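You operate a simulated robot arm through the tools that you are given. There is no shell and no other tool.

The job below is to be done with a simulated two-armed robot. You get a single attempt, and the scene is never put back.

JOB
Take the box marked pins and put it on the teal square board. Fetch the white collar marked plain and set it on the yellow square board. Open the drawer marked keg caps, take the can marked "berry" from the top of small steel table and leave it in the inside of drawer marked keg caps, then shut the caps. Open the drawer marked samples, put the can marked peach sample on the top of small steel table away in the inside of the drawer marked samples and shut the samples again. Pull the drawer marked wash card open. The order is free. Set down upright: box marked pins, can, can marked peach sample.

It is judged by the outcome, as a careful person would: the job done as asked, and still so three seconds after it is handed in. It fails if anything else is knocked over, pushed out of place, dropped, spilled or broken. Lids that push on must go on centred and level and be pressed home; caps that screw on are set level and turned clockwise until they are tight.

ROBOT AND FRAMES
Two 6-joint arms with two-finger parallel grippers on one trunk, on a base that drives. Base frame: it is fixed to the floor where the robot stands at the start and does not move with it; the origin is under the middle of the robot, x ahead of it, y to its left, z up; the surface under the hand at the start is at about z = 0.86. Lengths are in m, angles in degrees, forces in N, time in s.
The left shoulder is at the start at [0.08, 0.216, 1.552], the right one opposite. With the tool pointing down near the work surface each hand reaches from about 0.1 to 0.72 m from the robot's upright axis, wherever it stands, measured 20 degrees to its own side. Places, roughly: can marked peach sample [0, 4, 0.75]; can marked spare with green band, can marked trial [-0.25, 3.75, 0.75]; drawer marked keg caps [-0.9, 3.7, 0.7]; drawer marked samples [0.3, 1.2, 0.7]; drawer marked wash card [-0.9, 3.7, 0.4]; inside of drawer marked keg caps [-0.9, 3.8, 0.6]; inside of the drawer marked samples [0.4, 1.2, 0.6]; teal square board (15x15x1 cm) [0.6, -0.6, 0.9]; white collar marked plain [-0.75, 4, 1]; yellow square board (15x15x1 cm) [-2.2, 1.3, 0.9]. Payload 3.43 kg a hand.
The TCP of each hand is the grasp point between the finger pads, 0.03 m short of the fingertips. In the tool frame z runs along the fingers and y along their closing line. Largest opening 0.094 m; finger width 0.028, thickness 0.01; the body of the gripper, 0.05 by 0.096 m, starts 0.055 m behind the TCP.
Orientation is that of the tool frame in the base frame, as a unit quaternion [x, y, z, w]. With the fingers straight down and closing along the base's y, the tool's x points along the base's -x, its y along +y and its z along -z.

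CONTROLS
- The arms move only by the tool nudge_tool. It takes "left_targets", "right_targets" or both (then of equal length, played together; a hand with none holds still); each is a list of rows, each an object (a shift or turn left out is 0, a gripper value left out holds the last) with "offset": the shift along the base's x, y, z in m, a list of three; "angular": the turn, a rotation vector about the base's x, y, z in degrees, a list of three; "claw": the opening, from 0 (shut) to 1 (fully open). In form: [{"offset": [dx, dy, dz], "angular": [rx, ry, rz], "claw": claw}, ...]. A call has 1 to 20 rows; each row is the pose to reach, as a shift and turn from the pose commanded when the call began. Rows are played at 5 a second. More than 0.05 m and 8.6 degrees between two rows, or a gripper value outside its range, and nothing of the call is played. Where a pose cannot be reached the arm comes as near as it can. A force on the tool above 40 N (or 10 N above the force at the start of the call, whichever is more), or a blocked arm, ends the call early, and 0.2 s more pass. The fingers move at their own pace (about 0.072 m/s each) and stop on an object; they squeeze with about 24 N. The grip force told is the motor's: it shows also when the fingers shut on nothing. Time passes only in rows, and 0.2 s behind the last, so rows that repeat a pose let the fingers close. The reply holds the time, the measured pose of the TCP, the force on the tool along the base axes, the opening and the grip force, in the units named above and with some noise, with the torque about the TCP (base axes, N m) and any sound that the robot's microphone picked up.
- Cameras (640 x 400 px; columns grow to the right, rows downward): "scene" is now at [0.1072, -0.0413, 1.696]; the picture's right is [-0.37, -0.93, 0.00], its down [-0.76, 0.31, -0.57] and it looks along [0.53, -0.21, -0.82] (base axes); focal length 262 px, centre (320, 200). "left" rides on the left gripper at [0.076, -0.014, -0.103] in its tool frame; the picture's right is [0.18, 0.98, 0.00], its down [-0.75, 0.14, -0.64] and it looks along [-0.63, 0.12, 0.77] (tool axes); focal length 243 px, centre (320, 200). "right" rides on the right gripper at [0.076, 0.014, -0.103] in its tool frame; the picture's right is [-0.18, 0.98, 0.00], its down [-0.75, -0.14, -0.64] and it looks along [-0.63, -0.12, 0.77] (tool axes); focal length 243 px, centre (320, 200). There is no depth. A picture from a camera that has moved, and an enlarged one, comes with that camera's place and axes in the base frame and with its lens. The place of the scene camera against the robot may be out by one fixed shift of up to 0.025 m in any direction.
- capture(camera): a new picture of that camera. No time passes.
- raise_lower(by): slides the trunk up (or, below 0, down) by that many m; the arms and the scene camera ride with it, the base frame stays. It gives what a move gives, with no picture.
- roll_base(legs): drives the robot by 1 to 6 legs, each [ahead, left, turn to the left] in m, m and degrees, along the robot's own axes; the way and the turn of a leg run together, so that a leg with both is an arc; at most 1.5 m and 180 degrees a leg. The arms and the cameras ride along, it lands a little off, and it stops where it bumps. It gives what a move gives.
- head_to(pan, tilt): turns the head with the scene camera to pan (to the left, within 86 degrees either way) and tilt (down, from -29 to 69), counted from straight ahead of the robot. It gives what a move gives.
- close_up(camera, box): a new picture of the part [left, top, right, bottom] of that camera's present view, enlarged. No time passes.
- sign_off(): hands the job in; it is judged then, once.

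Places have to be worked out from the pictures, the camera data and where the tool is seen. Open the grippers and draw the arms clear of the work before you hand the job in, unless the task says otherwise.

The tools are called after "Call:" by a JSON object that holds its "name" and its "arguments". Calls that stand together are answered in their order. nudge_tool: Moves the arms, as the interface text tells. Its arguments: {"type":"object","properties":{"left_targets":{"type":"array","items":{"type":"object","properties":{"offset":{"type":"array","items":{"type":"number"}},"angular":{"type":"array","items":{"type":"number"}},"claw":{"type":"number"}}}},"right_targets":{"type":"array","items":{"type":"object","properties":{"offset":{"type":"array","items":{"type":"number"}},"angular":{"type":"array","items":{"type":"number"}},"claw":{"type":"number"}}}}},"required":[]} The other tools are called the same way: raise_lower (by) slides the trunk up or down; roll_base (legs) drives the base; head_to (pan, tilt) turns the head that bears the scene camera; capture (camera) takes a picture; close_up (camera, box) takes an enlarged picture of a part of a camera's view; sign_off () hands the job in.

At the start:

```text
time_s: 0.0
left_tcp_pos: [0.4961, 0.0131, 0.9995]
left_ee_rot: [0.001, 1.0, 0.0, 0.0]
left_contact_force: [0.3, -0.5, -0.1]
left_ft_torque: [0.0, 0.02, -0.01]
left_grip_width: 0.094
left_grip_force: 0.1
right_tcp_pos: [0.3812, -0.49, 0.9978]
right_ee_rot: [0.0, 1.0, -0.002, 0.002]
right_contact_force: [0.2, -0.2, 0.7]
right_ft_torque: [0.03, 0.0, 0.02]
right_grip_width: 0.0941
right_grip_force: 0.1
trunk travel left (down, up): [-0.781, 0.059]
robot x, y, heading: [-0.0022, -0.0025, 0.1]
head pan, tilt: [-22.0, 55.3]
```

scene: 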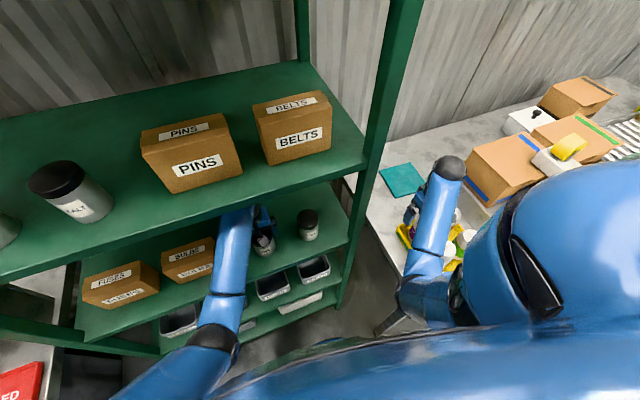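
right: 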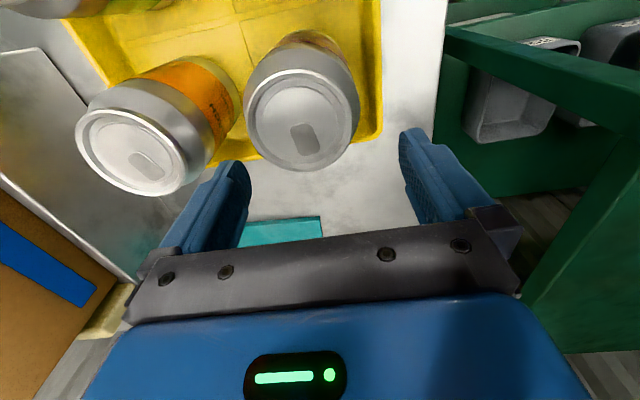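
left: 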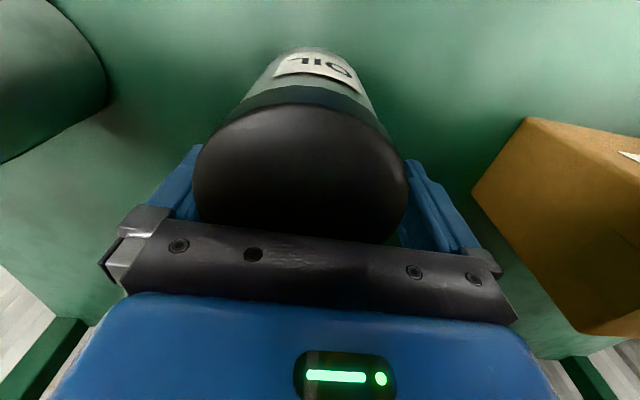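

The left hand looks to be inside a shelf bay around a jar, and the pins box stands on the top shelf. I look around with the head before moving anything.

Call:
{"name": "head_to", "arguments": {"pan": 0, "tilt": 30}}

Call:
{"name": "capture", "arguments": {"camera": "scene"}}

Call:
{"name": "head_to", "arguments": {"pan": 60, "tilt": 30}}

Call:
{"name": "capture", "arguments": {"camera": "scene"}}

Call:
{"name": "head_to", "arguments": {"pan": -60, "tilt": 40}}

Call:
{"name": "capture", "arguments": {"camera": "scene"}}

Call:
{"name": "head_to", "arguments": {"pan": 86, "tilt": 15}}

Call:
{"name": "capture", "arguments": {"camera": "scene"}}

```text
time_s: 0.9
left_tcp_pos: [0.4974, 0.0126, 0.9992]
left_ee_rot: [0.0, 1.0, 0.0, 0.0]
left_contact_force: [-0.1, 0.3, -0.7]
left_ft_torque: [0.0, 0.02, 0.01]
left_grip_width: 0.0941
left_grip_force: 0.1
right_tcp_pos: [0.3807, -0.4905, 0.999]
right_ee_rot: [-0.001, 1.0, -0.001, 0.002]
right_contact_force: [-0.4, 1.0, -1.5]
right_ft_torque: [-0.03, -0.02, -0.03]
right_grip_width: 0.0941
right_grip_force: 0.2
trunk travel left (down, up): [-0.781, 0.059]
robot x, y, heading: [0.0023, -0.0036, -0.0]
head pan, tilt: [0.0, 30.0]
```

```text
taken
camera scene: at [0.1313, -0.0146, 1.7323], right [0.0, -1.0, 0.0], down [-0.5, 0.0, -0.87], along [0.87, 0.0, -0.5], focal length 262 px, centre (320, 200)
```

scene: 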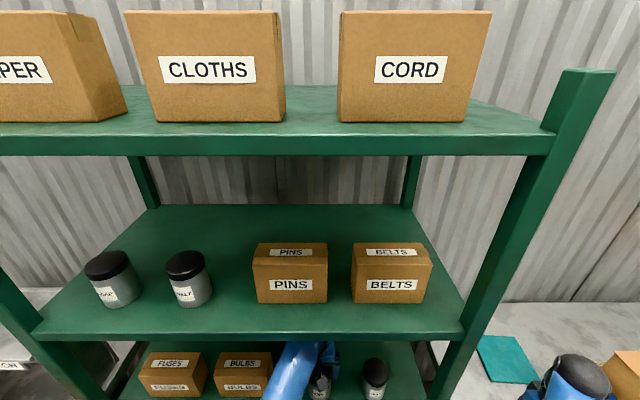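

```text
time_s: 2.2
left_tcp_pos: [0.4975, 0.0127, 0.9995]
left_ee_rot: [0.0, 1.0, 0.0, 0.0]
left_contact_force: [0.1, 0.7, 0.0]
left_ft_torque: [0.01, 0.0, 0.03]
left_grip_width: 0.0941
left_grip_force: 0.0
right_tcp_pos: [0.3815, -0.4904, 0.9988]
right_ee_rot: [0.0, 1.0, -0.002, 0.002]
right_contact_force: [-0.4, 0.5, -0.2]
right_ft_torque: [-0.02, 0.0, 0.01]
right_grip_width: 0.094
right_grip_force: 0.0
trunk travel left (down, up): [-0.781, 0.059]
robot x, y, heading: [-0.0012, 0.001, -0.0]
head pan, tilt: [60.0, 30.0]
```

```text
taken
camera scene: at [0.086, 0.0638, 1.7324], right [0.87, -0.5, 0.0], down [-0.25, -0.43, -0.87], along [0.43, 0.75, -0.5], focal length 262 px, centre (320, 200)
```

scene: 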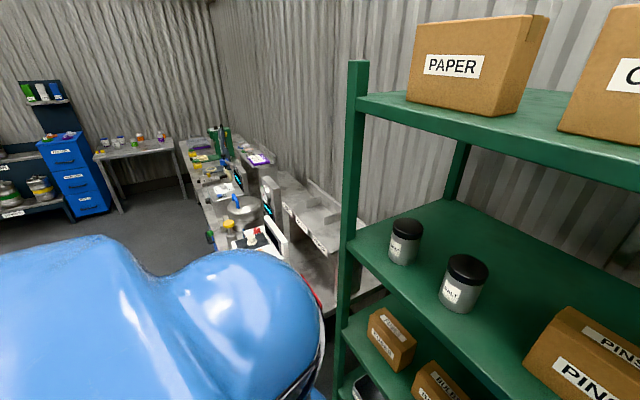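

```text
time_s: 4.2
left_tcp_pos: [0.4964, 0.0115, 0.9991]
left_ee_rot: [0.0, 1.0, 0.001, 0.0]
left_contact_force: [0.7, 0.4, -0.4]
left_ft_torque: [-0.01, 0.0, 0.0]
left_grip_width: 0.094
left_grip_force: 0.0
right_tcp_pos: [0.3805, -0.4907, 0.9986]
right_ee_rot: [0.0, 1.0, -0.001, 0.002]
right_contact_force: [0.3, -0.1, -0.1]
right_ft_torque: [0.0, 0.01, -0.04]
right_grip_width: 0.0943
right_grip_force: 0.0
trunk travel left (down, up): [-0.781, 0.059]
robot x, y, heading: [0.0021, 0.0019, 0.1]
head pan, tilt: [-60.0, 40.0]
```

```text
taken
camera scene: at [0.0833, -0.0881, 1.7171], right [-0.87, -0.5, 0.0], down [-0.32, 0.56, -0.77], along [0.38, -0.66, -0.64], focal length 262 px, centre (320, 200)
```

scene: 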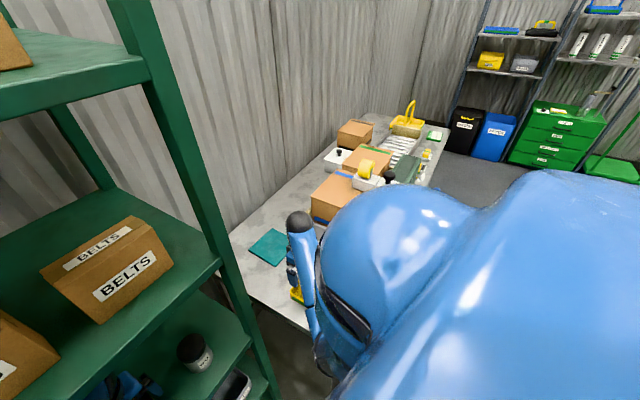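

```text
time_s: 6.5
left_tcp_pos: [0.4972, 0.0118, 0.9992]
left_ee_rot: [0.0, 1.0, -0.001, 0.0]
left_contact_force: [0.6, -1.0, 0.2]
left_ft_torque: [-0.04, -0.02, 0.03]
left_grip_width: 0.094
left_grip_force: 0.0
right_tcp_pos: [0.3798, -0.4889, 0.9982]
right_ee_rot: [-0.001, 1.0, -0.002, 0.001]
right_contact_force: [0.3, -0.8, -0.3]
right_ft_torque: [0.01, -0.03, -0.02]
right_grip_width: 0.0942
right_grip_force: 0.1
trunk travel left (down, up): [-0.781, 0.059]
robot x, y, heading: [0.0018, 0.0018, 0.2]
head pan, tilt: [85.9, 15.0]
```

```text
taken
camera scene: at [0.0474, 0.0787, 1.7566], right [1.0, -0.07, 0.0], down [-0.02, -0.26, -0.97], along [0.07, 0.96, -0.26], focal length 262 px, centre (320, 200)
```

scene: 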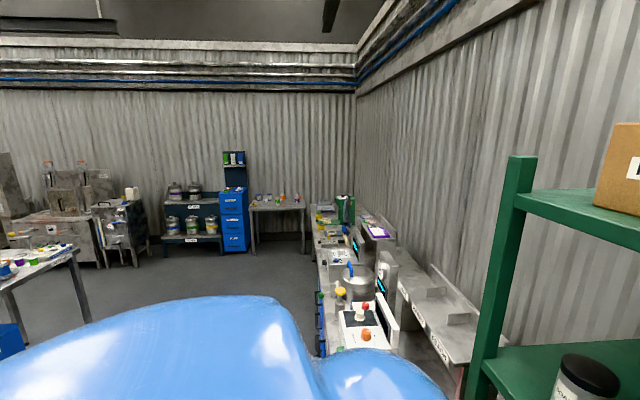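

The left hand is inside the lower shelf bay and the right hand is just above cans. I raise the right hand straight up, then back the base away so both are clear.

Call:
{"name": "nudge_tool", "arguments": {"right_targets": [{"offset": [0, 0, 0.04]}, {"offset": [0, 0, 0.08]}, {"offset": [0, 0, 0.12]}, {"offset": [0, 0, 0.15]}]}}

Call:
{"name": "capture", "arguments": {"camera": "right"}}

Call:
{"name": "roll_base", "arguments": {"legs": [[-0.3, 0, 0]]}}

Call:
{"name": "head_to", "arguments": {"pan": 0, "tilt": 30}}

Call:
{"name": "capture", "arguments": {"camera": "scene"}}

Call:
{"name": "capture", "arguments": {"camera": "left"}}

```text
time_s: 7.5
left_tcp_pos: [0.4964, 0.0116, 1.0002]
left_ee_rot: [0.0, 1.0, 0.0, 0.0]
left_contact_force: [-0.2, 0.1, 0.2]
left_ft_torque: [0.01, -0.03, -0.01]
left_grip_width: 0.0941
left_grip_force: 0.0
right_tcp_pos: [0.4087, -0.5169, 1.0109]
right_ee_rot: [0.0, 1.0, -0.002, 0.001]
right_contact_force: [0.5, 0.0, 0.8]
right_ft_torque: [0.01, 0.0, -0.03]
right_grip_width: 0.094
right_grip_force: 0.1
right hand out of reach, approached as far as the arm can: row 1, 2, 3, 4
trunk travel left (down, up): [-0.781, 0.059]
robot x, y, heading: [0.0036, -0.0007, -0.1]
head pan, tilt: [85.9, 15.0]
```

```text
taken
camera right: at [0.3322, -0.5032, 1.1133], right [0.18, 0.98, 0.0], down [0.75, -0.14, 0.65], along [0.63, -0.12, -0.76], focal length 243 px, centre (320, 200)
```

right: 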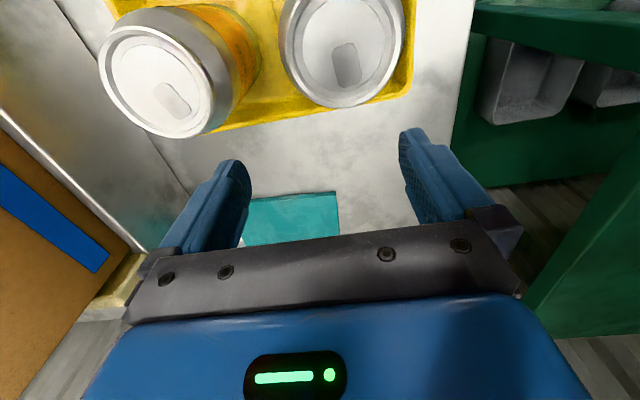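

```text
time_s: 9.5
left_tcp_pos: [0.1988, 0.011, 0.9992]
left_ee_rot: [0.0, 1.0, 0.001, -0.001]
left_contact_force: [-0.6, 0.2, -0.4]
left_ft_torque: [0.0, 0.01, 0.03]
left_grip_width: 0.0939
left_grip_force: 0.2
right_tcp_pos: [0.1111, -0.5159, 1.012]
right_ee_rot: [0.0, 1.0, -0.002, 0.001]
right_contact_force: [0.2, 0.3, -0.8]
right_ft_torque: [-0.01, 0.03, 0.01]
right_grip_width: 0.094
right_grip_force: 0.0
trunk travel left (down, up): [-0.781, 0.059]
robot x, y, heading: [-0.2999, -0.0011, 0.2]
head pan, tilt: [85.9, 15.0]
```

```text
time_s: 11.1
left_tcp_pos: [0.1968, 0.013, 0.9992]
left_ee_rot: [0.0, 1.0, 0.0, 0.001]
left_contact_force: [-0.4, 0.3, 0.2]
left_ft_torque: [-0.02, -0.01, 0.01]
left_grip_width: 0.0937
left_grip_force: 0.1
right_tcp_pos: [0.1088, -0.5162, 1.0139]
right_ee_rot: [0.0, 1.0, -0.001, 0.002]
right_contact_force: [-0.3, 0.5, 0.7]
right_ft_torque: [0.01, 0.0, 0.01]
right_grip_width: 0.0941
right_grip_force: 0.1
trunk travel left (down, up): [-0.781, 0.059]
robot x, y, heading: [-0.3023, 0.001, -0.1]
head pan, tilt: [0.0, 30.0]
```

```text
taken
camera scene: at [-0.1688, -0.0144, 1.7325], right [0.0, -1.0, 0.0], down [-0.5, 0.0, -0.87], along [0.87, 0.0, -0.5], focal length 262 px, centre (320, 200)
```

scene: 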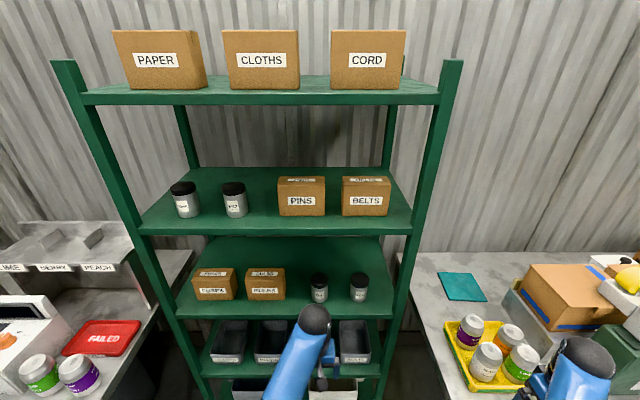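

```text
taken
camera left: at [0.1209, -0.0027, 1.1029], right [-0.18, 0.98, 0.0], down [0.75, 0.14, 0.64], along [0.63, 0.12, -0.77], focal length 243 px, centre (320, 200)
```

left: 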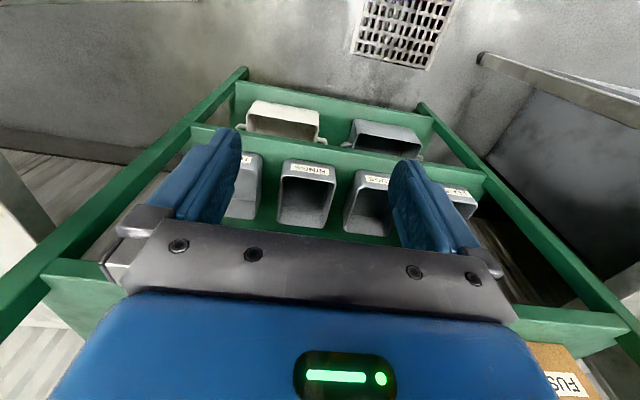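

Now both hands are clear of the shelf. I zoom in on the shelf to size the pins box and the bay it stands in.

Call:
{"name": "close_up", "arguments": {"camera": "scene", "box": [160, 80, 450, 261]}}

Call:
{"name": "close_up", "arguments": {"camera": "scene", "box": [400, 220, 640, 370]}}

```text
2.21 times, centred on (305, 170) of scene
camera zoom: at [-0.1688, -0.0144, 1.7325], right [0.0, -1.0, 0.0], down [-0.5, 0.0, -0.87], along [0.87, 0.0, -0.5], focal length 578 px, centre (353, 265)
```

zoom: 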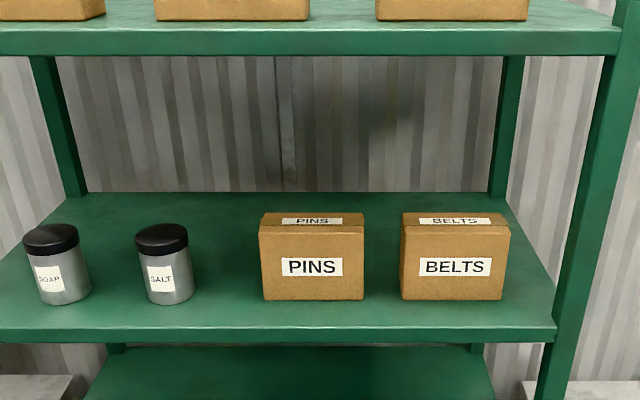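

```text
2.67 times, centred on (520, 295) of scene
camera zoom: at [-0.1688, -0.0144, 1.7325], right [0.0, -1.0, 0.0], down [-0.5, 0.0, -0.87], along [0.87, 0.0, -0.5], focal length 698 px, centre (-213, -53)
```

zoom: 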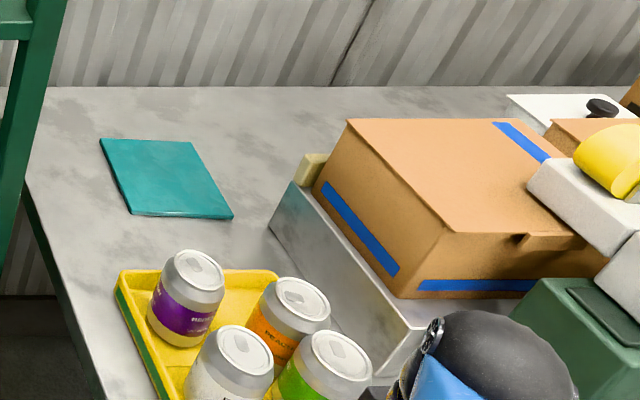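

The pins box measures about 0.13 wide, 0.06 deep and 0.10 tall, at (0.49, 0.037), shelf at z≈1.316, with the shelf above at 1.63. It has to be gripped across its depth with a tilted hand, so I try that orientation (fingers closing along x, tilted 45° toward the right) in the free space before the shelf.

Call:
{"name": "nudge_tool", "arguments": {"left_targets": [{"offset": [0, 0.01, 0.017], "angular": [-2.93, 2.93, 7.07]}, {"offset": [0, 0.02, 0.033], "angular": [-5.87, 5.87, 14.15]}, {"offset": [0, 0.03, 0.05], "angular": [-8.8, 8.8, 21.2]}, {"offset": [0, 0.04, 0.067], "angular": [-11.7, 11.7, 28.3]}, {"offset": [0, 0.05, 0.083], "angular": [-14.7, 14.7, 35.4]}, {"offset": [0, 0.06, 0.1], "angular": [-17.6, 17.6, 42.4]}, {"offset": [0, 0.07, 0.117], "angular": [-20.5, 20.5, 49.5]}, {"offset": [0, 0.08, 0.133], "angular": [-23.5, 23.5, 56.6]}, {"offset": [0, 0.09, 0.15], "angular": [-26.4, 26.4, 63.7]}, {"offset": [0, 0.1, 0.167], "angular": [-29.3, 29.3, 70.7]}, {"offset": [0, 0.11, 0.183], "angular": [-32.3, 32.3, 77.8]}, {"offset": [0, 0.12, 0.2], "angular": [-35.2, 35.2, 84.9]}]}}

Call:
{"name": "capture", "arguments": {"camera": "scene"}}

```text
time_s: 13.7
left_tcp_pos: [0.2252, 0.0841, 1.1441]
left_ee_rot: [0.654, -0.649, 0.28, 0.27]
left_contact_force: [0.2, 0.4, 0.3]
left_ft_torque: [0.03, -0.01, 0.03]
left_grip_width: 0.0939
left_grip_force: 0.0
left hand out of reach, approached as far as the arm can: row 1, 2, 3, 4, 5, 6, 7, 8, 9, 10, 11, 12
right_tcp_pos: [0.109, -0.5162, 1.0133]
right_ee_rot: [0.0, 1.0, -0.002, 0.002]
right_contact_force: [0.5, 1.6, 0.2]
right_ft_torque: [0.01, 0.0, 0.03]
right_grip_width: 0.0939
right_grip_force: 0.1
trunk travel left (down, up): [-0.781, 0.059]
robot x, y, heading: [-0.2996, 0.0012, -0.1]
head pan, tilt: [0.0, 30.0]
```

```text
taken
camera scene: at [-0.169, -0.0135, 1.7324], right [0.0, -1.0, 0.0], down [-0.5, 0.0, -0.87], along [0.87, 0.0, -0.5], focal length 262 px, centre (320, 200)
```

scene: 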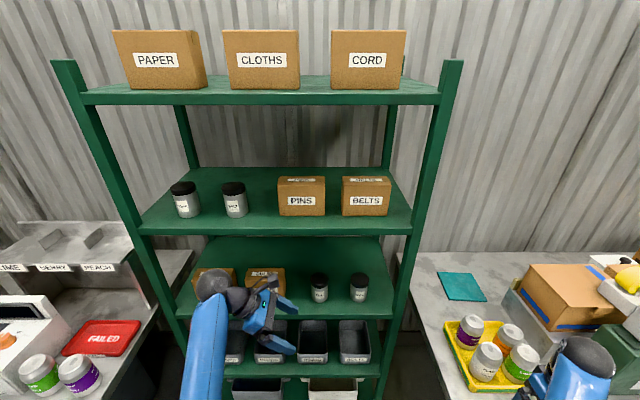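

The orientation is reachable; the arm seems limited to about 0.52–0.70 m from shoulder to wrist. I zoom on the hand to check the scene camera's fixed shift against the known TCP.

Call:
{"name": "close_up", "arguments": {"camera": "scene", "box": [190, 260, 318, 340]}}

Call:
{"name": "capture", "arguments": {"camera": "left"}}

```text
5.00 times, centred on (254, 300) of scene
camera zoom: at [-0.169, -0.0135, 1.7324], right [0.0, -1.0, 0.0], down [-0.5, 0.0, -0.87], along [0.87, 0.0, -0.5], focal length 1309 px, centre (650, -300)
```

zoom: 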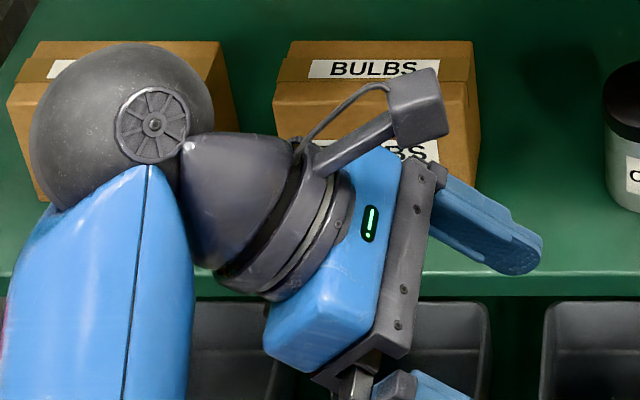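

```text
taken
camera left: at [0.2387, 0.1039, 1.2712], right [-0.98, -0.14, 0.12], down [-0.15, 0.98, -0.09], along [-0.11, -0.11, -0.99], focal length 243 px, centre (320, 200)
```

left: 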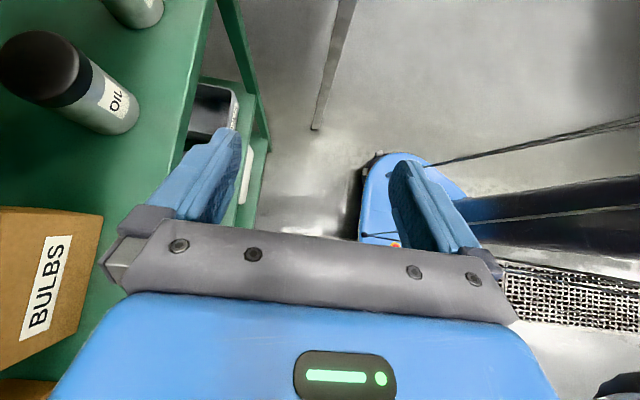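

The scene camera appears shifted (objects truly about +0.012 in y and 0.01–0.02 lower). I now raise the left hand outside the shelf to the level of the pins box.

Call:
{"name": "nudge_tool", "arguments": {"left_targets": [{"offset": [0.015, 0.01, 0.035]}, {"offset": [0.03, 0.02, 0.07]}, {"offset": [0.04, 0.03, 0.105]}, {"offset": [0.05, 0.04, 0.14]}, {"offset": [0.06, 0.05, 0.175]}, {"offset": [0.07, 0.06, 0.21]}]}}

Call:
{"name": "capture", "arguments": {"camera": "scene"}}

Call:
{"name": "capture", "arguments": {"camera": "left"}}

```text
time_s: 14.9
left_tcp_pos: [0.3419, 0.0765, 1.2375]
left_ee_rot: [0.654, -0.652, 0.263, 0.28]
left_contact_force: [-2.0, -0.8, -3.2]
left_ft_torque: [-0.04, 0.1, -0.01]
left_grip_width: 0.0933
left_grip_force: 0.0
left hand out of reach, approached as far as the arm can: row 1, 2, 3, 4, 5
right_tcp_pos: [0.1088, -0.5172, 1.0128]
right_ee_rot: [0.001, 1.0, -0.003, 0.003]
right_contact_force: [-0.2, 0.2, 0.4]
right_ft_torque: [0.01, 0.0, -0.04]
right_grip_width: 0.0939
right_grip_force: 0.0
trunk travel left (down, up): [-0.781, 0.059]
robot x, y, heading: [-0.2979, -0.0023, -0.1]
head pan, tilt: [0.0, 30.0]
stopped in row 5 (left hand): the force on the tool passed its limit at 97 N (the readings are from after the stop); the commanded pose is now the measured one
```

```text
taken
camera scene: at [-0.1692, -0.0147, 1.7324], right [0.0, -1.0, 0.0], down [-0.5, 0.0, -0.87], along [0.87, 0.0, -0.5], focal length 262 px, centre (320, 200)
```

scene: 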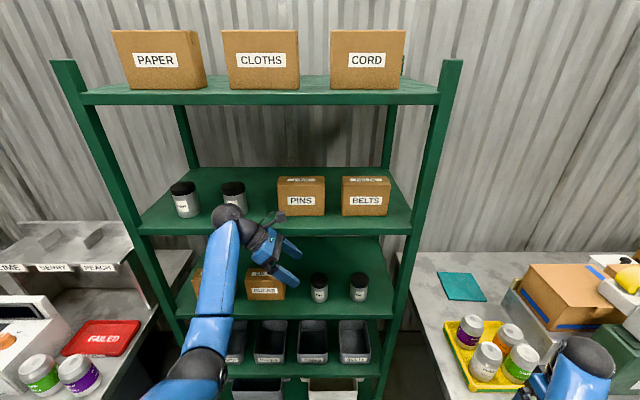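

```text
taken
camera left: at [0.3592, 0.0952, 1.3648], right [-0.98, -0.12, 0.15], down [-0.14, 0.99, -0.08], along [-0.14, -0.1, -0.99], focal length 243 px, centre (320, 200)
```

left: 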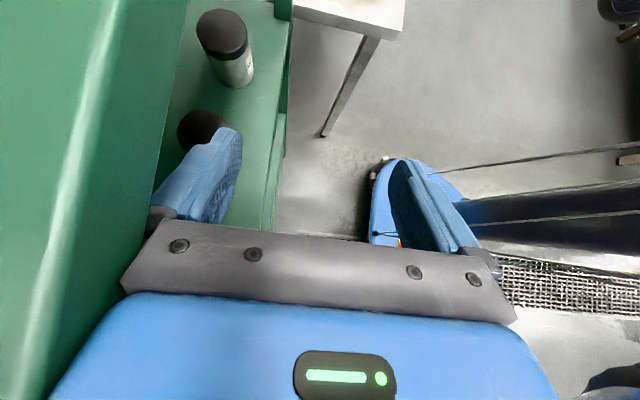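

The reach limit pushed the hand forward into the shelf's front edge; the shelf and its contents look unmoved. I back the base off, so the arm can work more stretched out.

Call:
{"name": "roll_base", "arguments": {"legs": [[-0.17, 0, 0]]}}

Call:
{"name": "nudge_tool", "arguments": {"left_targets": [{"offset": [0.0, 0.015, 0.03]}, {"offset": [0.0, 0.03, 0.06]}, {"offset": [0.0, 0.04, 0.09]}, {"offset": [0.0, 0.05, 0.12]}]}}

Call:
{"name": "capture", "arguments": {"camera": "scene"}}

```text
time_s: 16.4
left_tcp_pos: [0.179, 0.0765, 1.2364]
left_ee_rot: [0.655, -0.652, 0.262, 0.28]
left_contact_force: [0.3, -0.9, -0.2]
left_ft_torque: [-0.01, 0.02, -0.02]
left_grip_width: 0.0939
left_grip_force: 0.0
right_tcp_pos: [-0.056, -0.5165, 1.0113]
right_ee_rot: [0.0, 1.0, -0.003, 0.001]
right_contact_force: [0.3, 0.5, 0.9]
right_ft_torque: [0.02, 0.05, 0.0]
right_grip_width: 0.0937
right_grip_force: 0.1
trunk travel left (down, up): [-0.781, 0.059]
robot x, y, heading: [-0.4668, 0.0024, 0.2]
head pan, tilt: [0.0, 30.0]
```

```text
time_s: 17.4
left_tcp_pos: [0.2359, 0.0947, 1.3299]
left_ee_rot: [0.655, -0.651, 0.265, 0.278]
left_contact_force: [-1.2, 0.7, -0.8]
left_ft_torque: [0.0, -0.01, 0.03]
left_grip_width: 0.0941
left_grip_force: 0.0
left hand out of reach, approached as far as the arm can: row 1, 2, 3, 4
right_tcp_pos: [-0.0599, -0.5163, 1.0131]
right_ee_rot: [0.0, 1.0, -0.002, 0.003]
right_contact_force: [0.6, -0.6, -0.7]
right_ft_torque: [0.0, 0.01, -0.01]
right_grip_width: 0.094
right_grip_force: 0.1
trunk travel left (down, up): [-0.781, 0.059]
robot x, y, heading: [-0.4727, -0.0033, 0.0]
head pan, tilt: [0.0, 30.0]
```

```text
taken
camera scene: at [-0.3383, -0.0144, 1.7325], right [0.0, -1.0, 0.0], down [-0.5, 0.0, -0.87], along [0.87, 0.0, -0.5], focal length 262 px, centre (320, 200)
```

scene: 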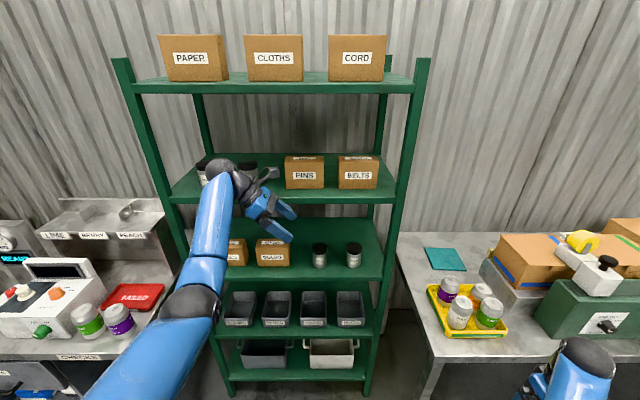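

The arm works better stretched and lower relative to the shoulder, so I raise the trunk, which lifts the hand toward the box height while it is still well clear of the shelf.

Call:
{"name": "raise_lower", "arguments": {"by": 0.058}}

Call:
{"name": "nudge_tool", "arguments": {"left_targets": [{"offset": [0.01, 0.02, 0.005]}, {"offset": [0.02, 0.04, 0.01]}]}}

Call:
{"name": "capture", "arguments": {"camera": "scene"}}

Call:
{"name": "close_up", "arguments": {"camera": "scene", "box": [160, 90, 400, 240]}}

```text
time_s: 18.4
left_tcp_pos: [0.237, 0.0939, 1.387]
left_ee_rot: [0.655, -0.651, 0.265, 0.279]
left_contact_force: [-0.4, -0.1, -0.6]
left_ft_torque: [0.01, -0.03, 0.0]
left_grip_width: 0.0939
left_grip_force: 0.0
right_tcp_pos: [-0.0584, -0.5165, 1.071]
right_ee_rot: [0.0, 1.0, -0.003, 0.002]
right_contact_force: [-0.2, 0.4, -0.2]
right_ft_torque: [-0.01, -0.02, -0.01]
right_grip_width: 0.0939
right_grip_force: 0.1
trunk travel left (down, up): [-0.839, 0.001]
robot x, y, heading: [-0.467, 0.0024, -0.0]
head pan, tilt: [0.0, 30.0]
```

```text
time_s: 19.0
left_tcp_pos: [0.2594, 0.1365, 1.3962]
left_ee_rot: [0.655, -0.651, 0.264, 0.279]
left_contact_force: [-0.2, -0.1, -0.1]
left_ft_torque: [-0.01, 0.0, -0.02]
left_grip_width: 0.0941
left_grip_force: 0.0
right_tcp_pos: [-0.0594, -0.5159, 1.0711]
right_ee_rot: [0.0, 1.0, -0.002, 0.002]
right_contact_force: [-0.8, -0.4, -0.6]
right_ft_torque: [0.0, -0.03, -0.01]
right_grip_width: 0.0941
right_grip_force: 0.3
trunk travel left (down, up): [-0.839, 0.001]
robot x, y, heading: [-0.4663, -0.0001, -0.0]
head pan, tilt: [0.0, 30.0]
```

```text
taken
camera scene: at [-0.3362, -0.0125, 1.7903], right [0.0, -1.0, 0.0], down [-0.5, 0.0, -0.87], along [0.87, 0.0, -0.5], focal length 262 px, centre (320, 200)
```

scene: 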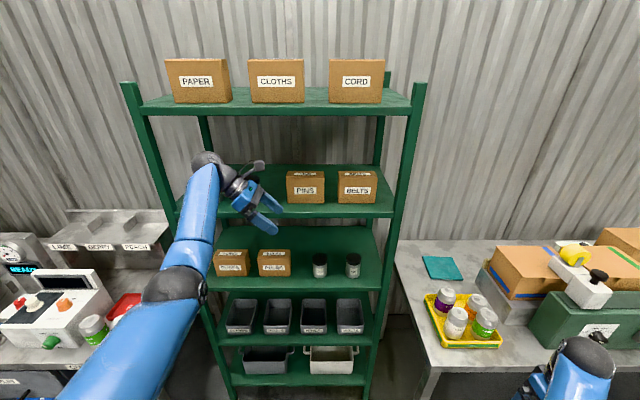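

```text
2.67 times, centred on (280, 165) of scene
camera zoom: at [-0.3362, -0.0125, 1.7903], right [0.0, -1.0, 0.0], down [-0.5, 0.0, -0.87], along [0.87, 0.0, -0.5], focal length 698 px, centre (427, 293)
```

zoom: 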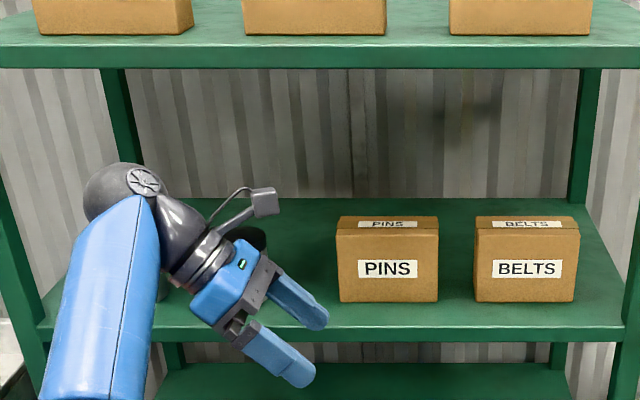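

I calibrate the scene camera by viewing the hand at a different head tilt.

Call:
{"name": "head_to", "arguments": {"pan": 0, "tilt": 65}}

Call:
{"name": "close_up", "arguments": {"camera": "scene", "box": [200, 0, 392, 120]}}

Call:
{"name": "head_to", "arguments": {"pan": 0, "tilt": 0}}

Call:
{"name": "close_up", "arguments": {"camera": "scene", "box": [160, 250, 400, 400]}}

```text
time_s: 20.0
left_tcp_pos: [0.2592, 0.1339, 1.3967]
left_ee_rot: [0.655, -0.652, 0.263, 0.279]
left_contact_force: [0.0, -0.2, 0.0]
left_ft_torque: [-0.02, 0.03, 0.02]
left_grip_width: 0.0939
left_grip_force: 0.1
right_tcp_pos: [-0.0588, -0.5167, 1.0714]
right_ee_rot: [0.001, 1.0, -0.002, 0.002]
right_contact_force: [0.6, 0.3, 0.9]
right_ft_torque: [-0.02, 0.04, 0.0]
right_grip_width: 0.0942
right_grip_force: 0.0
trunk travel left (down, up): [-0.839, 0.001]
robot x, y, heading: [-0.4656, 0.0007, 0.0]
head pan, tilt: [0.0, 65.0]
```

```text
3.33 times, centred on (296, 60) of scene
camera zoom: at [-0.366, -0.0146, 1.7428], right [0.0, -1.0, 0.0], down [-0.91, 0.0, -0.42], along [0.42, 0.0, -0.91], focal length 872 px, centre (400, 667)
```

zoom: 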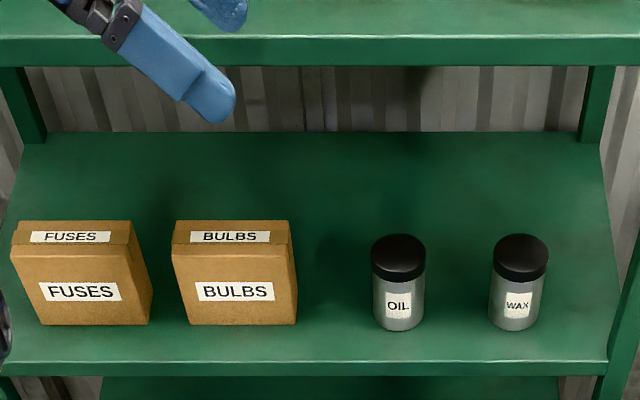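

```text
time_s: 21.3
left_tcp_pos: [0.2588, 0.1337, 1.3975]
left_ee_rot: [0.655, -0.651, 0.264, 0.279]
left_contact_force: [0.3, -0.4, -0.2]
left_ft_torque: [0.0, 0.0, 0.0]
left_grip_width: 0.0941
left_grip_force: 0.1
right_tcp_pos: [-0.0587, -0.518, 1.0709]
right_ee_rot: [0.0, 1.0, -0.003, 0.003]
right_contact_force: [0.1, 0.1, -0.8]
right_ft_torque: [-0.01, 0.01, -0.01]
right_grip_width: 0.094
right_grip_force: 0.0
trunk travel left (down, up): [-0.839, 0.001]
robot x, y, heading: [-0.469, -0.0011, 0.0]
head pan, tilt: [0.0, 0.0]
```

```text
2.67 times, centred on (280, 325) of scene
camera zoom: at [-0.3366, -0.0143, 1.8387], right [0.0, -1.0, 0.0], down [0.0, 0.0, -1.0], along [1.0, 0.0, 0.0], focal length 698 px, centre (427, -133)
```

zoom: 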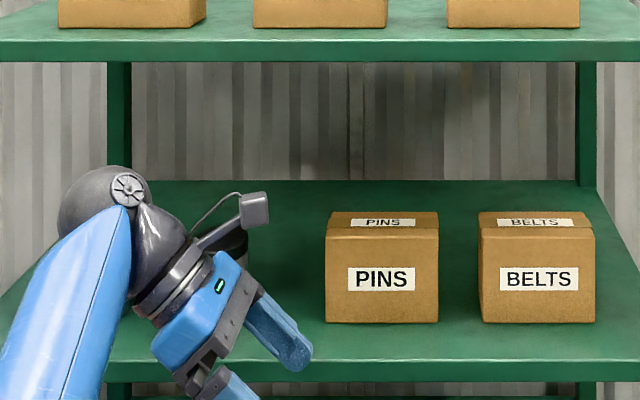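

Calibration gives scene-camera shift ≈(-0.005,+0.010,-0.004), so the pins box is at x 0.456–0.516, y -0.017–0.112, top 1.411, with the ceiling at 1.63. I set the hand at TCP (0.279, 0.155, 1.42), left of the box, ready to drive in.

Call:
{"name": "nudge_tool", "arguments": {"left_targets": [{"offset": [0.01, 0.01, 0.0]}, {"offset": [0.02, 0.021, 0.012]}, {"offset": [0.02, 0.021, 0.023]}]}}

Call:
{"name": "close_up", "arguments": {"camera": "scene", "box": [160, 250, 400, 400]}}

```text
time_s: 22.1
left_tcp_pos: [0.2768, 0.156, 1.4216]
left_ee_rot: [0.654, -0.651, 0.265, 0.278]
left_contact_force: [0.4, -0.2, 0.5]
left_ft_torque: [-0.01, -0.02, -0.01]
left_grip_width: 0.0943
left_grip_force: 0.0
right_tcp_pos: [-0.0595, -0.5163, 1.0713]
right_ee_rot: [0.0, 1.0, -0.003, 0.003]
right_contact_force: [-0.4, 0.2, 0.2]
right_ft_torque: [-0.02, -0.02, -0.01]
right_grip_width: 0.094
right_grip_force: 0.1
trunk travel left (down, up): [-0.839, 0.001]
robot x, y, heading: [-0.4649, 0.0001, -0.1]
head pan, tilt: [0.0, 0.0]
```

```text
2.67 times, centred on (280, 325) of scene
camera zoom: at [-0.3374, -0.0145, 1.8388], right [0.0, -1.0, 0.0], down [0.0, 0.0, -1.0], along [1.0, 0.0, 0.0], focal length 698 px, centre (427, -133)
```

zoom: 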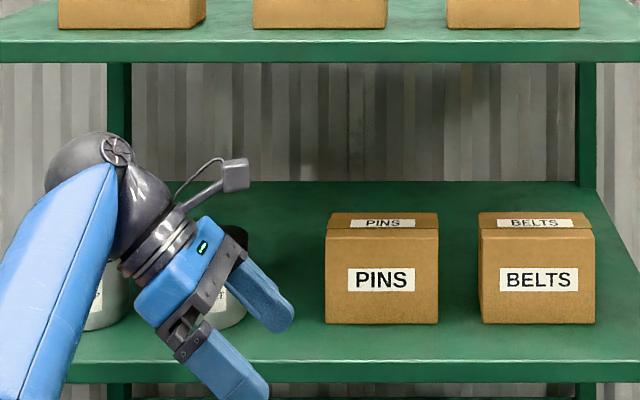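

Pose reached with clear margins. I drive the base forward half-way and look.

Call:
{"name": "roll_base", "arguments": {"legs": [[0.11, 0, 0]]}}

Call:
{"name": "capture", "arguments": {"camera": "scene"}}

Call:
{"name": "capture", "arguments": {"camera": "left"}}

```text
time_s: 23.3
left_tcp_pos: [0.3737, 0.1549, 1.4277]
left_ee_rot: [-0.652, 0.653, -0.268, -0.275]
left_contact_force: [-0.8, 0.5, 0.3]
left_ft_torque: [0.02, -0.07, 0.07]
left_grip_width: 0.0938
left_grip_force: 0.0
right_tcp_pos: [0.041, -0.5167, 1.0747]
right_ee_rot: [0.002, 1.0, -0.002, 0.007]
right_contact_force: [-1.1, -1.2, 0.9]
right_ft_torque: [0.01, -0.04, 0.0]
right_grip_width: 0.0937
right_grip_force: 0.0
trunk travel left (down, up): [-0.839, 0.001]
robot x, y, heading: [-0.3613, -0.001, -0.0]
head pan, tilt: [0.0, 0.0]
```

```text
taken
camera scene: at [-0.2452, -0.0143, 1.8401], right [0.0, -1.0, 0.0], down [0.01, 0.0, -1.0], along [1.0, 0.0, 0.01], focal length 262 px, centre (320, 200)
```

scene: 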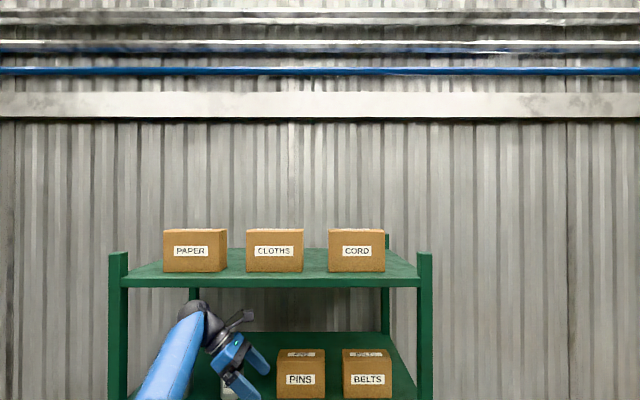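

```text
taken
camera left: at [0.3897, 0.1741, 1.5546], right [-0.98, -0.13, 0.14], down [-0.14, 0.99, -0.08], along [-0.13, -0.1, -0.99], focal length 243 px, centre (320, 200)
```

left: 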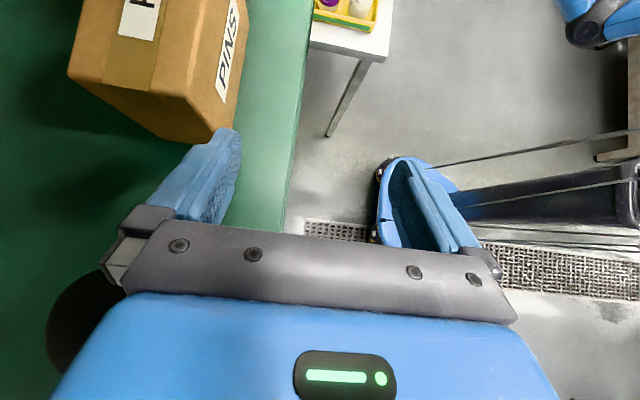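

The robot reads a slight pitch. I look down to check whether anything touches before going on.

Call:
{"name": "head_to", "arguments": {"pan": 10, "tilt": 45}}

Call:
{"name": "capture", "arguments": {"camera": "scene"}}

Call:
{"name": "capture", "arguments": {"camera": "right"}}

```text
time_s: 24.4
left_tcp_pos: [0.3893, 0.1547, 1.4185]
left_ee_rot: [0.655, -0.651, 0.264, 0.279]
left_contact_force: [-0.4, 0.0, 0.3]
left_ft_torque: [-0.04, -0.01, 0.0]
left_grip_width: 0.0941
left_grip_force: 0.2
right_tcp_pos: [0.052, -0.5167, 1.0682]
right_ee_rot: [0.0, 1.0, -0.003, 0.001]
right_contact_force: [-1.2, 0.2, -1.2]
right_ft_torque: [-0.02, 0.0, -0.01]
right_grip_width: 0.0939
right_grip_force: 0.1
trunk travel left (down, up): [-0.839, 0.001]
robot x, y, heading: [-0.356, -0.0049, 0.0]
head pan, tilt: [10.0, 45.0]
```

```text
taken
camera scene: at [-0.2344, 0.0, 1.7675], right [0.17, -0.98, 0.0], down [-0.7, -0.12, -0.71], along [0.69, 0.12, -0.71], focal length 262 px, centre (320, 200)
```

scene: 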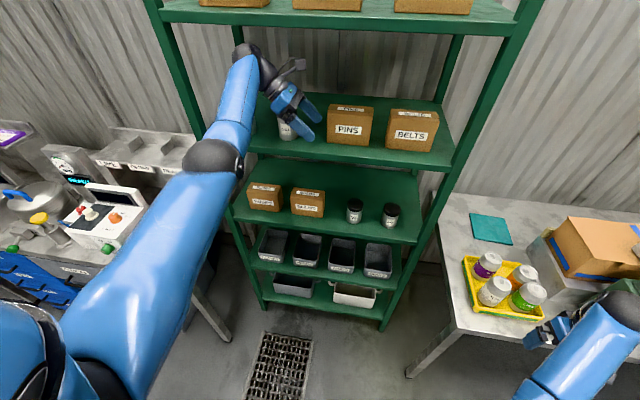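

```text
taken
camera right: at [-0.0251, -0.5026, 1.1708], right [0.18, 0.98, 0.0], down [0.75, -0.14, 0.64], along [0.63, -0.12, -0.76], focal length 243 px, centre (320, 200)
```

right: 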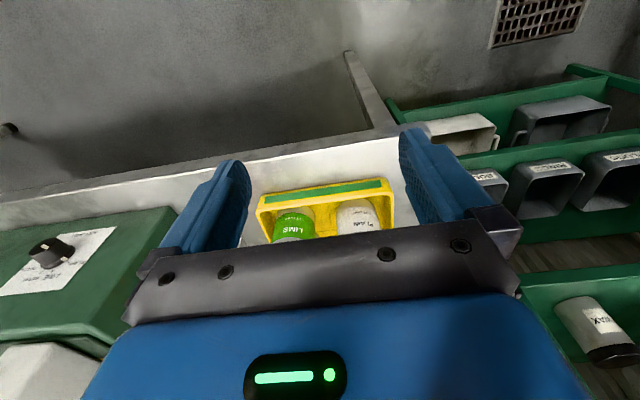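

That was only sway; the arm is clear. I drive the remaining 0.097 m in.

Call:
{"name": "roll_base", "arguments": {"legs": [[0.097, 0, 0]]}}

Call:
{"name": "head_to", "arguments": {"pan": 0, "tilt": 25}}

Call:
{"name": "capture", "arguments": {"camera": "left"}}

Call:
{"name": "close_up", "arguments": {"camera": "scene", "box": [160, 120, 400, 270]}}

```text
time_s: 25.6
left_tcp_pos: [0.4654, 0.1551, 1.4307]
left_ee_rot: [-0.652, 0.654, -0.269, -0.274]
left_contact_force: [-1.9, 0.7, 0.5]
left_ft_torque: [0.07, -0.01, 0.06]
left_grip_width: 0.0937
left_grip_force: 0.1
right_tcp_pos: [0.1318, -0.5174, 1.0756]
right_ee_rot: [0.0, 1.0, -0.002, 0.008]
right_contact_force: [-0.7, -0.7, -1.5]
right_ft_torque: [0.02, -0.06, -0.02]
right_grip_width: 0.0942
right_grip_force: 0.1
trunk travel left (down, up): [-0.839, 0.001]
robot x, y, heading: [-0.263, 0.0015, -0.2]
head pan, tilt: [10.0, 45.0]
```

```text
time_s: 26.4
left_tcp_pos: [0.4774, 0.1553, 1.4234]
left_ee_rot: [0.653, -0.653, 0.266, 0.277]
left_contact_force: [-0.5, -0.5, 0.4]
left_ft_torque: [0.0, 0.0, 0.02]
left_grip_width: 0.0941
left_grip_force: 0.1
right_tcp_pos: [0.1384, -0.516, 1.0705]
right_ee_rot: [0.0, 1.0, -0.002, 0.004]
right_contact_force: [-0.2, -0.7, 0.6]
right_ft_torque: [0.01, -0.02, 0.0]
right_grip_width: 0.094
right_grip_force: 0.1
trunk travel left (down, up): [-0.839, 0.001]
robot x, y, heading: [-0.2619, 0.0015, -0.2]
head pan, tilt: [0.0, 25.0]
```

```text
taken
camera left: at [0.4938, 0.174, 1.5506], right [-0.98, -0.12, 0.15], down [-0.14, 0.99, -0.08], along [-0.13, -0.1, -0.99], focal length 243 px, centre (320, 200)
```

left: 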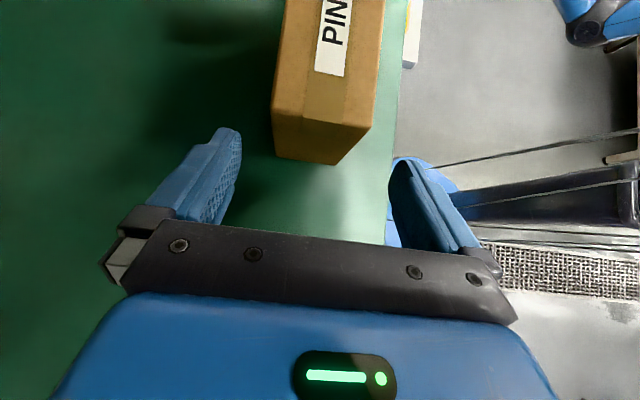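

```text
2.67 times, centred on (280, 195) of scene
camera zoom: at [-0.1368, -0.0142, 1.7988], right [0.0, -1.0, 0.0], down [-0.42, 0.0, -0.91], along [0.91, 0.0, -0.42], focal length 698 px, centre (427, 213)
```

zoom: 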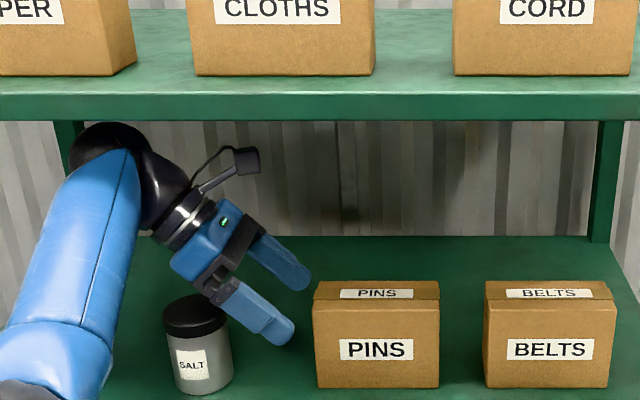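

The fingers straddle the box's x-range well (box centre x≈0.48, left edge y≈0.11). I slide the hand right and slightly down over the box, then close.

Call:
{"name": "nudge_tool", "arguments": {"left_targets": [{"offset": [0.002, -0.02, -0.004]}, {"offset": [0.003, -0.04, -0.009]}, {"offset": [0.003, -0.06, -0.014]}, {"offset": [0.003, -0.075, -0.019]}, {"offset": [0.003, -0.087, -0.024]}]}}

Call:
{"name": "capture", "arguments": {"camera": "left"}}

Call:
{"name": "close_up", "arguments": {"camera": "scene", "box": [160, 120, 400, 270]}}

```text
time_s: 27.6
left_tcp_pos: [0.4853, 0.067, 1.3982]
left_ee_rot: [0.653, -0.653, 0.265, 0.279]
left_contact_force: [0.9, -0.3, -0.5]
left_ft_torque: [-0.04, 0.01, -0.01]
left_grip_width: 0.0939
left_grip_force: 0.0
right_tcp_pos: [0.1431, -0.5177, 1.0699]
right_ee_rot: [0.001, 1.0, -0.003, 0.002]
right_contact_force: [0.4, 0.1, -0.8]
right_ft_torque: [0.0, 0.01, -0.04]
right_grip_width: 0.094
right_grip_force: 0.1
trunk travel left (down, up): [-0.839, 0.001]
robot x, y, heading: [-0.2595, -0.0022, -0.2]
head pan, tilt: [0.0, 25.0]
```

```text
taken
camera left: at [0.5029, 0.0858, 1.5242], right [-0.98, -0.12, 0.15], down [-0.14, 0.99, -0.08], along [-0.14, -0.1, -0.99], focal length 243 px, centre (320, 200)
```

left: 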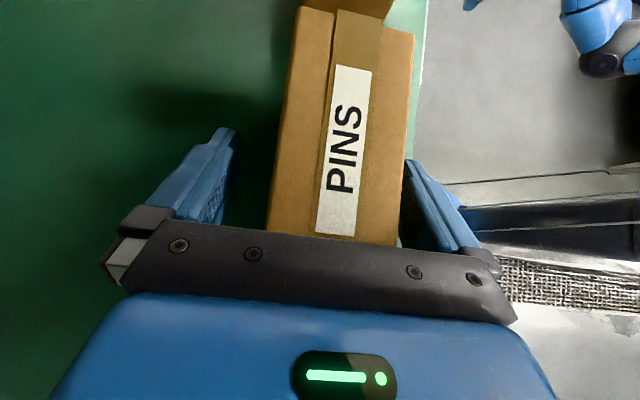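

```text
2.67 times, centred on (280, 195) of scene
camera zoom: at [-0.1306, -0.0149, 1.7984], right [0.0, -1.0, 0.0], down [-0.42, 0.0, -0.91], along [0.91, 0.0, -0.42], focal length 698 px, centre (427, 213)
```

zoom: 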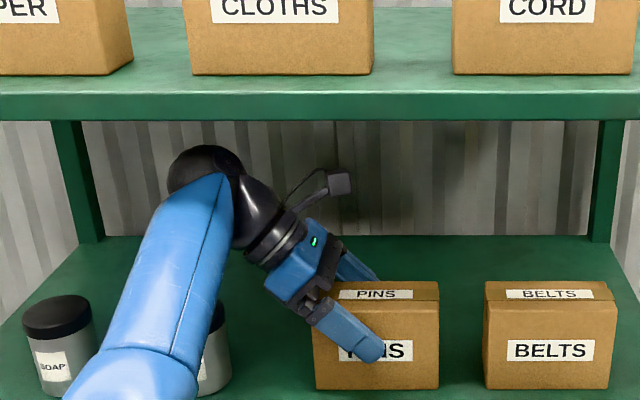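

The box is nearer the front finger, so I shift 6 mm toward the robot and close the grip.

Call:
{"name": "nudge_tool", "arguments": {"left_targets": [{"offset": [-0.006, 0, 0]}, {"offset": [-0.006, 0, 0], "claw": 0.6}, {"offset": [-0.006, 0, 0], "claw": 0.4}, {"offset": [-0.006, 0, 0], "claw": 0.2}, {"offset": [-0.006, 0, 0], "claw": 0.2}, {"offset": [-0.006, 0, 0], "claw": 0.2}]}}

Call:
{"name": "capture", "arguments": {"camera": "left"}}

```text
time_s: 29.0
left_tcp_pos: [0.4812, 0.0687, 1.3966]
left_ee_rot: [0.653, -0.652, 0.265, 0.279]
left_contact_force: [0.7, 0.2, -0.5]
left_ft_torque: [-0.01, -0.02, 0.0]
left_grip_width: 0.0643
left_grip_force: 24.0
right_tcp_pos: [0.1438, -0.5178, 1.0708]
right_ee_rot: [0.0, 1.0, -0.001, 0.002]
right_contact_force: [-0.1, 0.0, 0.3]
right_ft_torque: [0.0, -0.01, -0.03]
right_grip_width: 0.094
right_grip_force: 0.1
trunk travel left (down, up): [-0.839, 0.001]
robot x, y, heading: [-0.2623, 0.0017, -0.1]
head pan, tilt: [0.0, 25.0]
```

```text
taken
camera left: at [0.4974, 0.0868, 1.5238], right [-0.98, -0.12, 0.15], down [-0.14, 0.99, -0.08], along [-0.14, -0.1, -0.99], focal length 243 px, centre (320, 200)
```

left: 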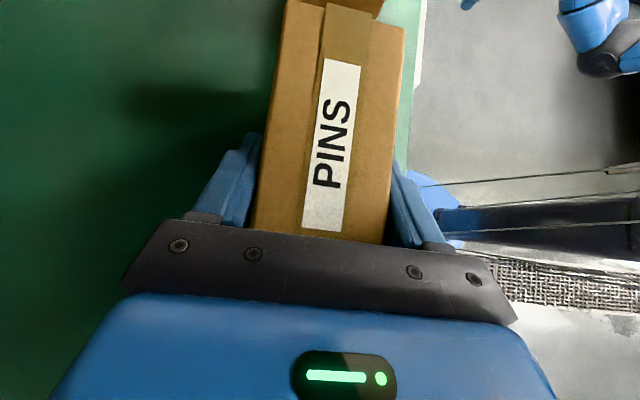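

Gripped at 64 mm. I lift 2 cm and back the base out of the shelf.

Call:
{"name": "nudge_tool", "arguments": {"left_targets": [{"offset": [0, 0, 0.007]}, {"offset": [0, 0, 0.014]}, {"offset": [0, 0, 0.02]}]}}

Call:
{"name": "close_up", "arguments": {"camera": "scene", "box": [160, 120, 400, 270]}}

```text
time_s: 29.8
left_tcp_pos: [0.4794, 0.0682, 1.4184]
left_ee_rot: [0.654, -0.652, 0.265, 0.278]
left_contact_force: [0.0, 0.8, -1.2]
left_ft_torque: [0.02, -0.01, 0.01]
left_grip_width: 0.0643
left_grip_force: 23.8
right_tcp_pos: [0.145, -0.5169, 1.0699]
right_ee_rot: [0.0, 1.0, -0.003, 0.002]
right_contact_force: [0.5, -0.7, 0.4]
right_ft_torque: [0.01, -0.03, 0.03]
right_grip_width: 0.094
right_grip_force: 0.1
trunk travel left (down, up): [-0.839, 0.001]
robot x, y, heading: [-0.2654, 0.0044, -0.3]
head pan, tilt: [0.0, 25.0]
```

```text
2.67 times, centred on (280, 195) of scene
camera zoom: at [-0.1302, -0.0143, 1.7983], right [0.0, -1.0, 0.0], down [-0.42, 0.0, -0.91], along [0.91, 0.0, -0.42], focal length 698 px, centre (427, 213)
```

zoom: 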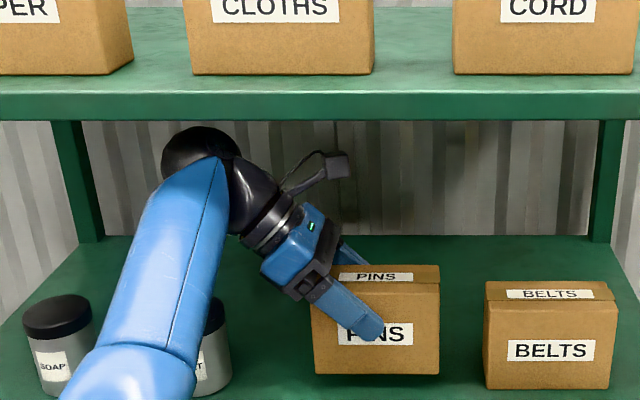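

The box is up and level. I back out of the bay.

Call:
{"name": "roll_base", "arguments": {"legs": [[-0.12, 0, 0], [-0.2, 0, 0]]}}

Call:
{"name": "head_to", "arguments": {"pan": -10, "tilt": 35}}

Call:
{"name": "capture", "arguments": {"camera": "scene"}}

```text
time_s: 32.3
left_tcp_pos: [0.161, 0.0681, 1.4176]
left_ee_rot: [0.653, -0.652, 0.265, 0.28]
left_contact_force: [0.5, 0.4, -1.2]
left_ft_torque: [0.03, 0.01, 0.04]
left_grip_width: 0.0642
left_grip_force: 24.1
right_tcp_pos: [-0.175, -0.5173, 1.0698]
right_ee_rot: [0.001, 1.0, -0.002, 0.002]
right_contact_force: [-0.8, -0.2, -0.1]
right_ft_torque: [0.0, 0.03, -0.03]
right_grip_width: 0.0941
right_grip_force: 0.0
trunk travel left (down, up): [-0.839, 0.001]
robot x, y, heading: [-0.5796, 0.0016, -0.2]
head pan, tilt: [0.0, 25.0]
```

```text
time_s: 33.0
left_tcp_pos: [0.1612, 0.0691, 1.418]
left_ee_rot: [0.654, -0.651, 0.265, 0.279]
left_contact_force: [-0.6, 0.8, -2.9]
left_ft_torque: [0.02, -0.02, 0.0]
left_grip_width: 0.0642
left_grip_force: 23.7
right_tcp_pos: [-0.1749, -0.5164, 1.0705]
right_ee_rot: [0.001, 1.0, -0.003, 0.001]
right_contact_force: [0.3, 0.3, -0.4]
right_ft_torque: [0.01, -0.03, 0.02]
right_grip_width: 0.094
right_grip_force: 0.1
trunk travel left (down, up): [-0.839, 0.001]
robot x, y, heading: [-0.5821, -0.0018, -0.2]
head pan, tilt: [-10.0, 35.0]
```

```text
taken
camera scene: at [-0.4546, -0.0293, 1.7826], right [-0.17, -0.98, 0.0], down [-0.56, 0.1, -0.82], along [0.81, -0.14, -0.57], focal length 262 px, centre (320, 200)
```

scene: 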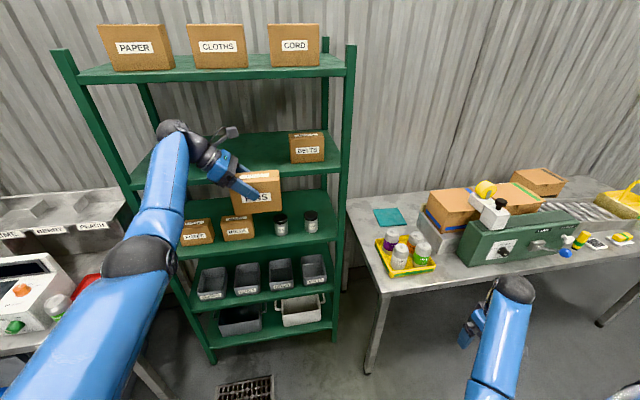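

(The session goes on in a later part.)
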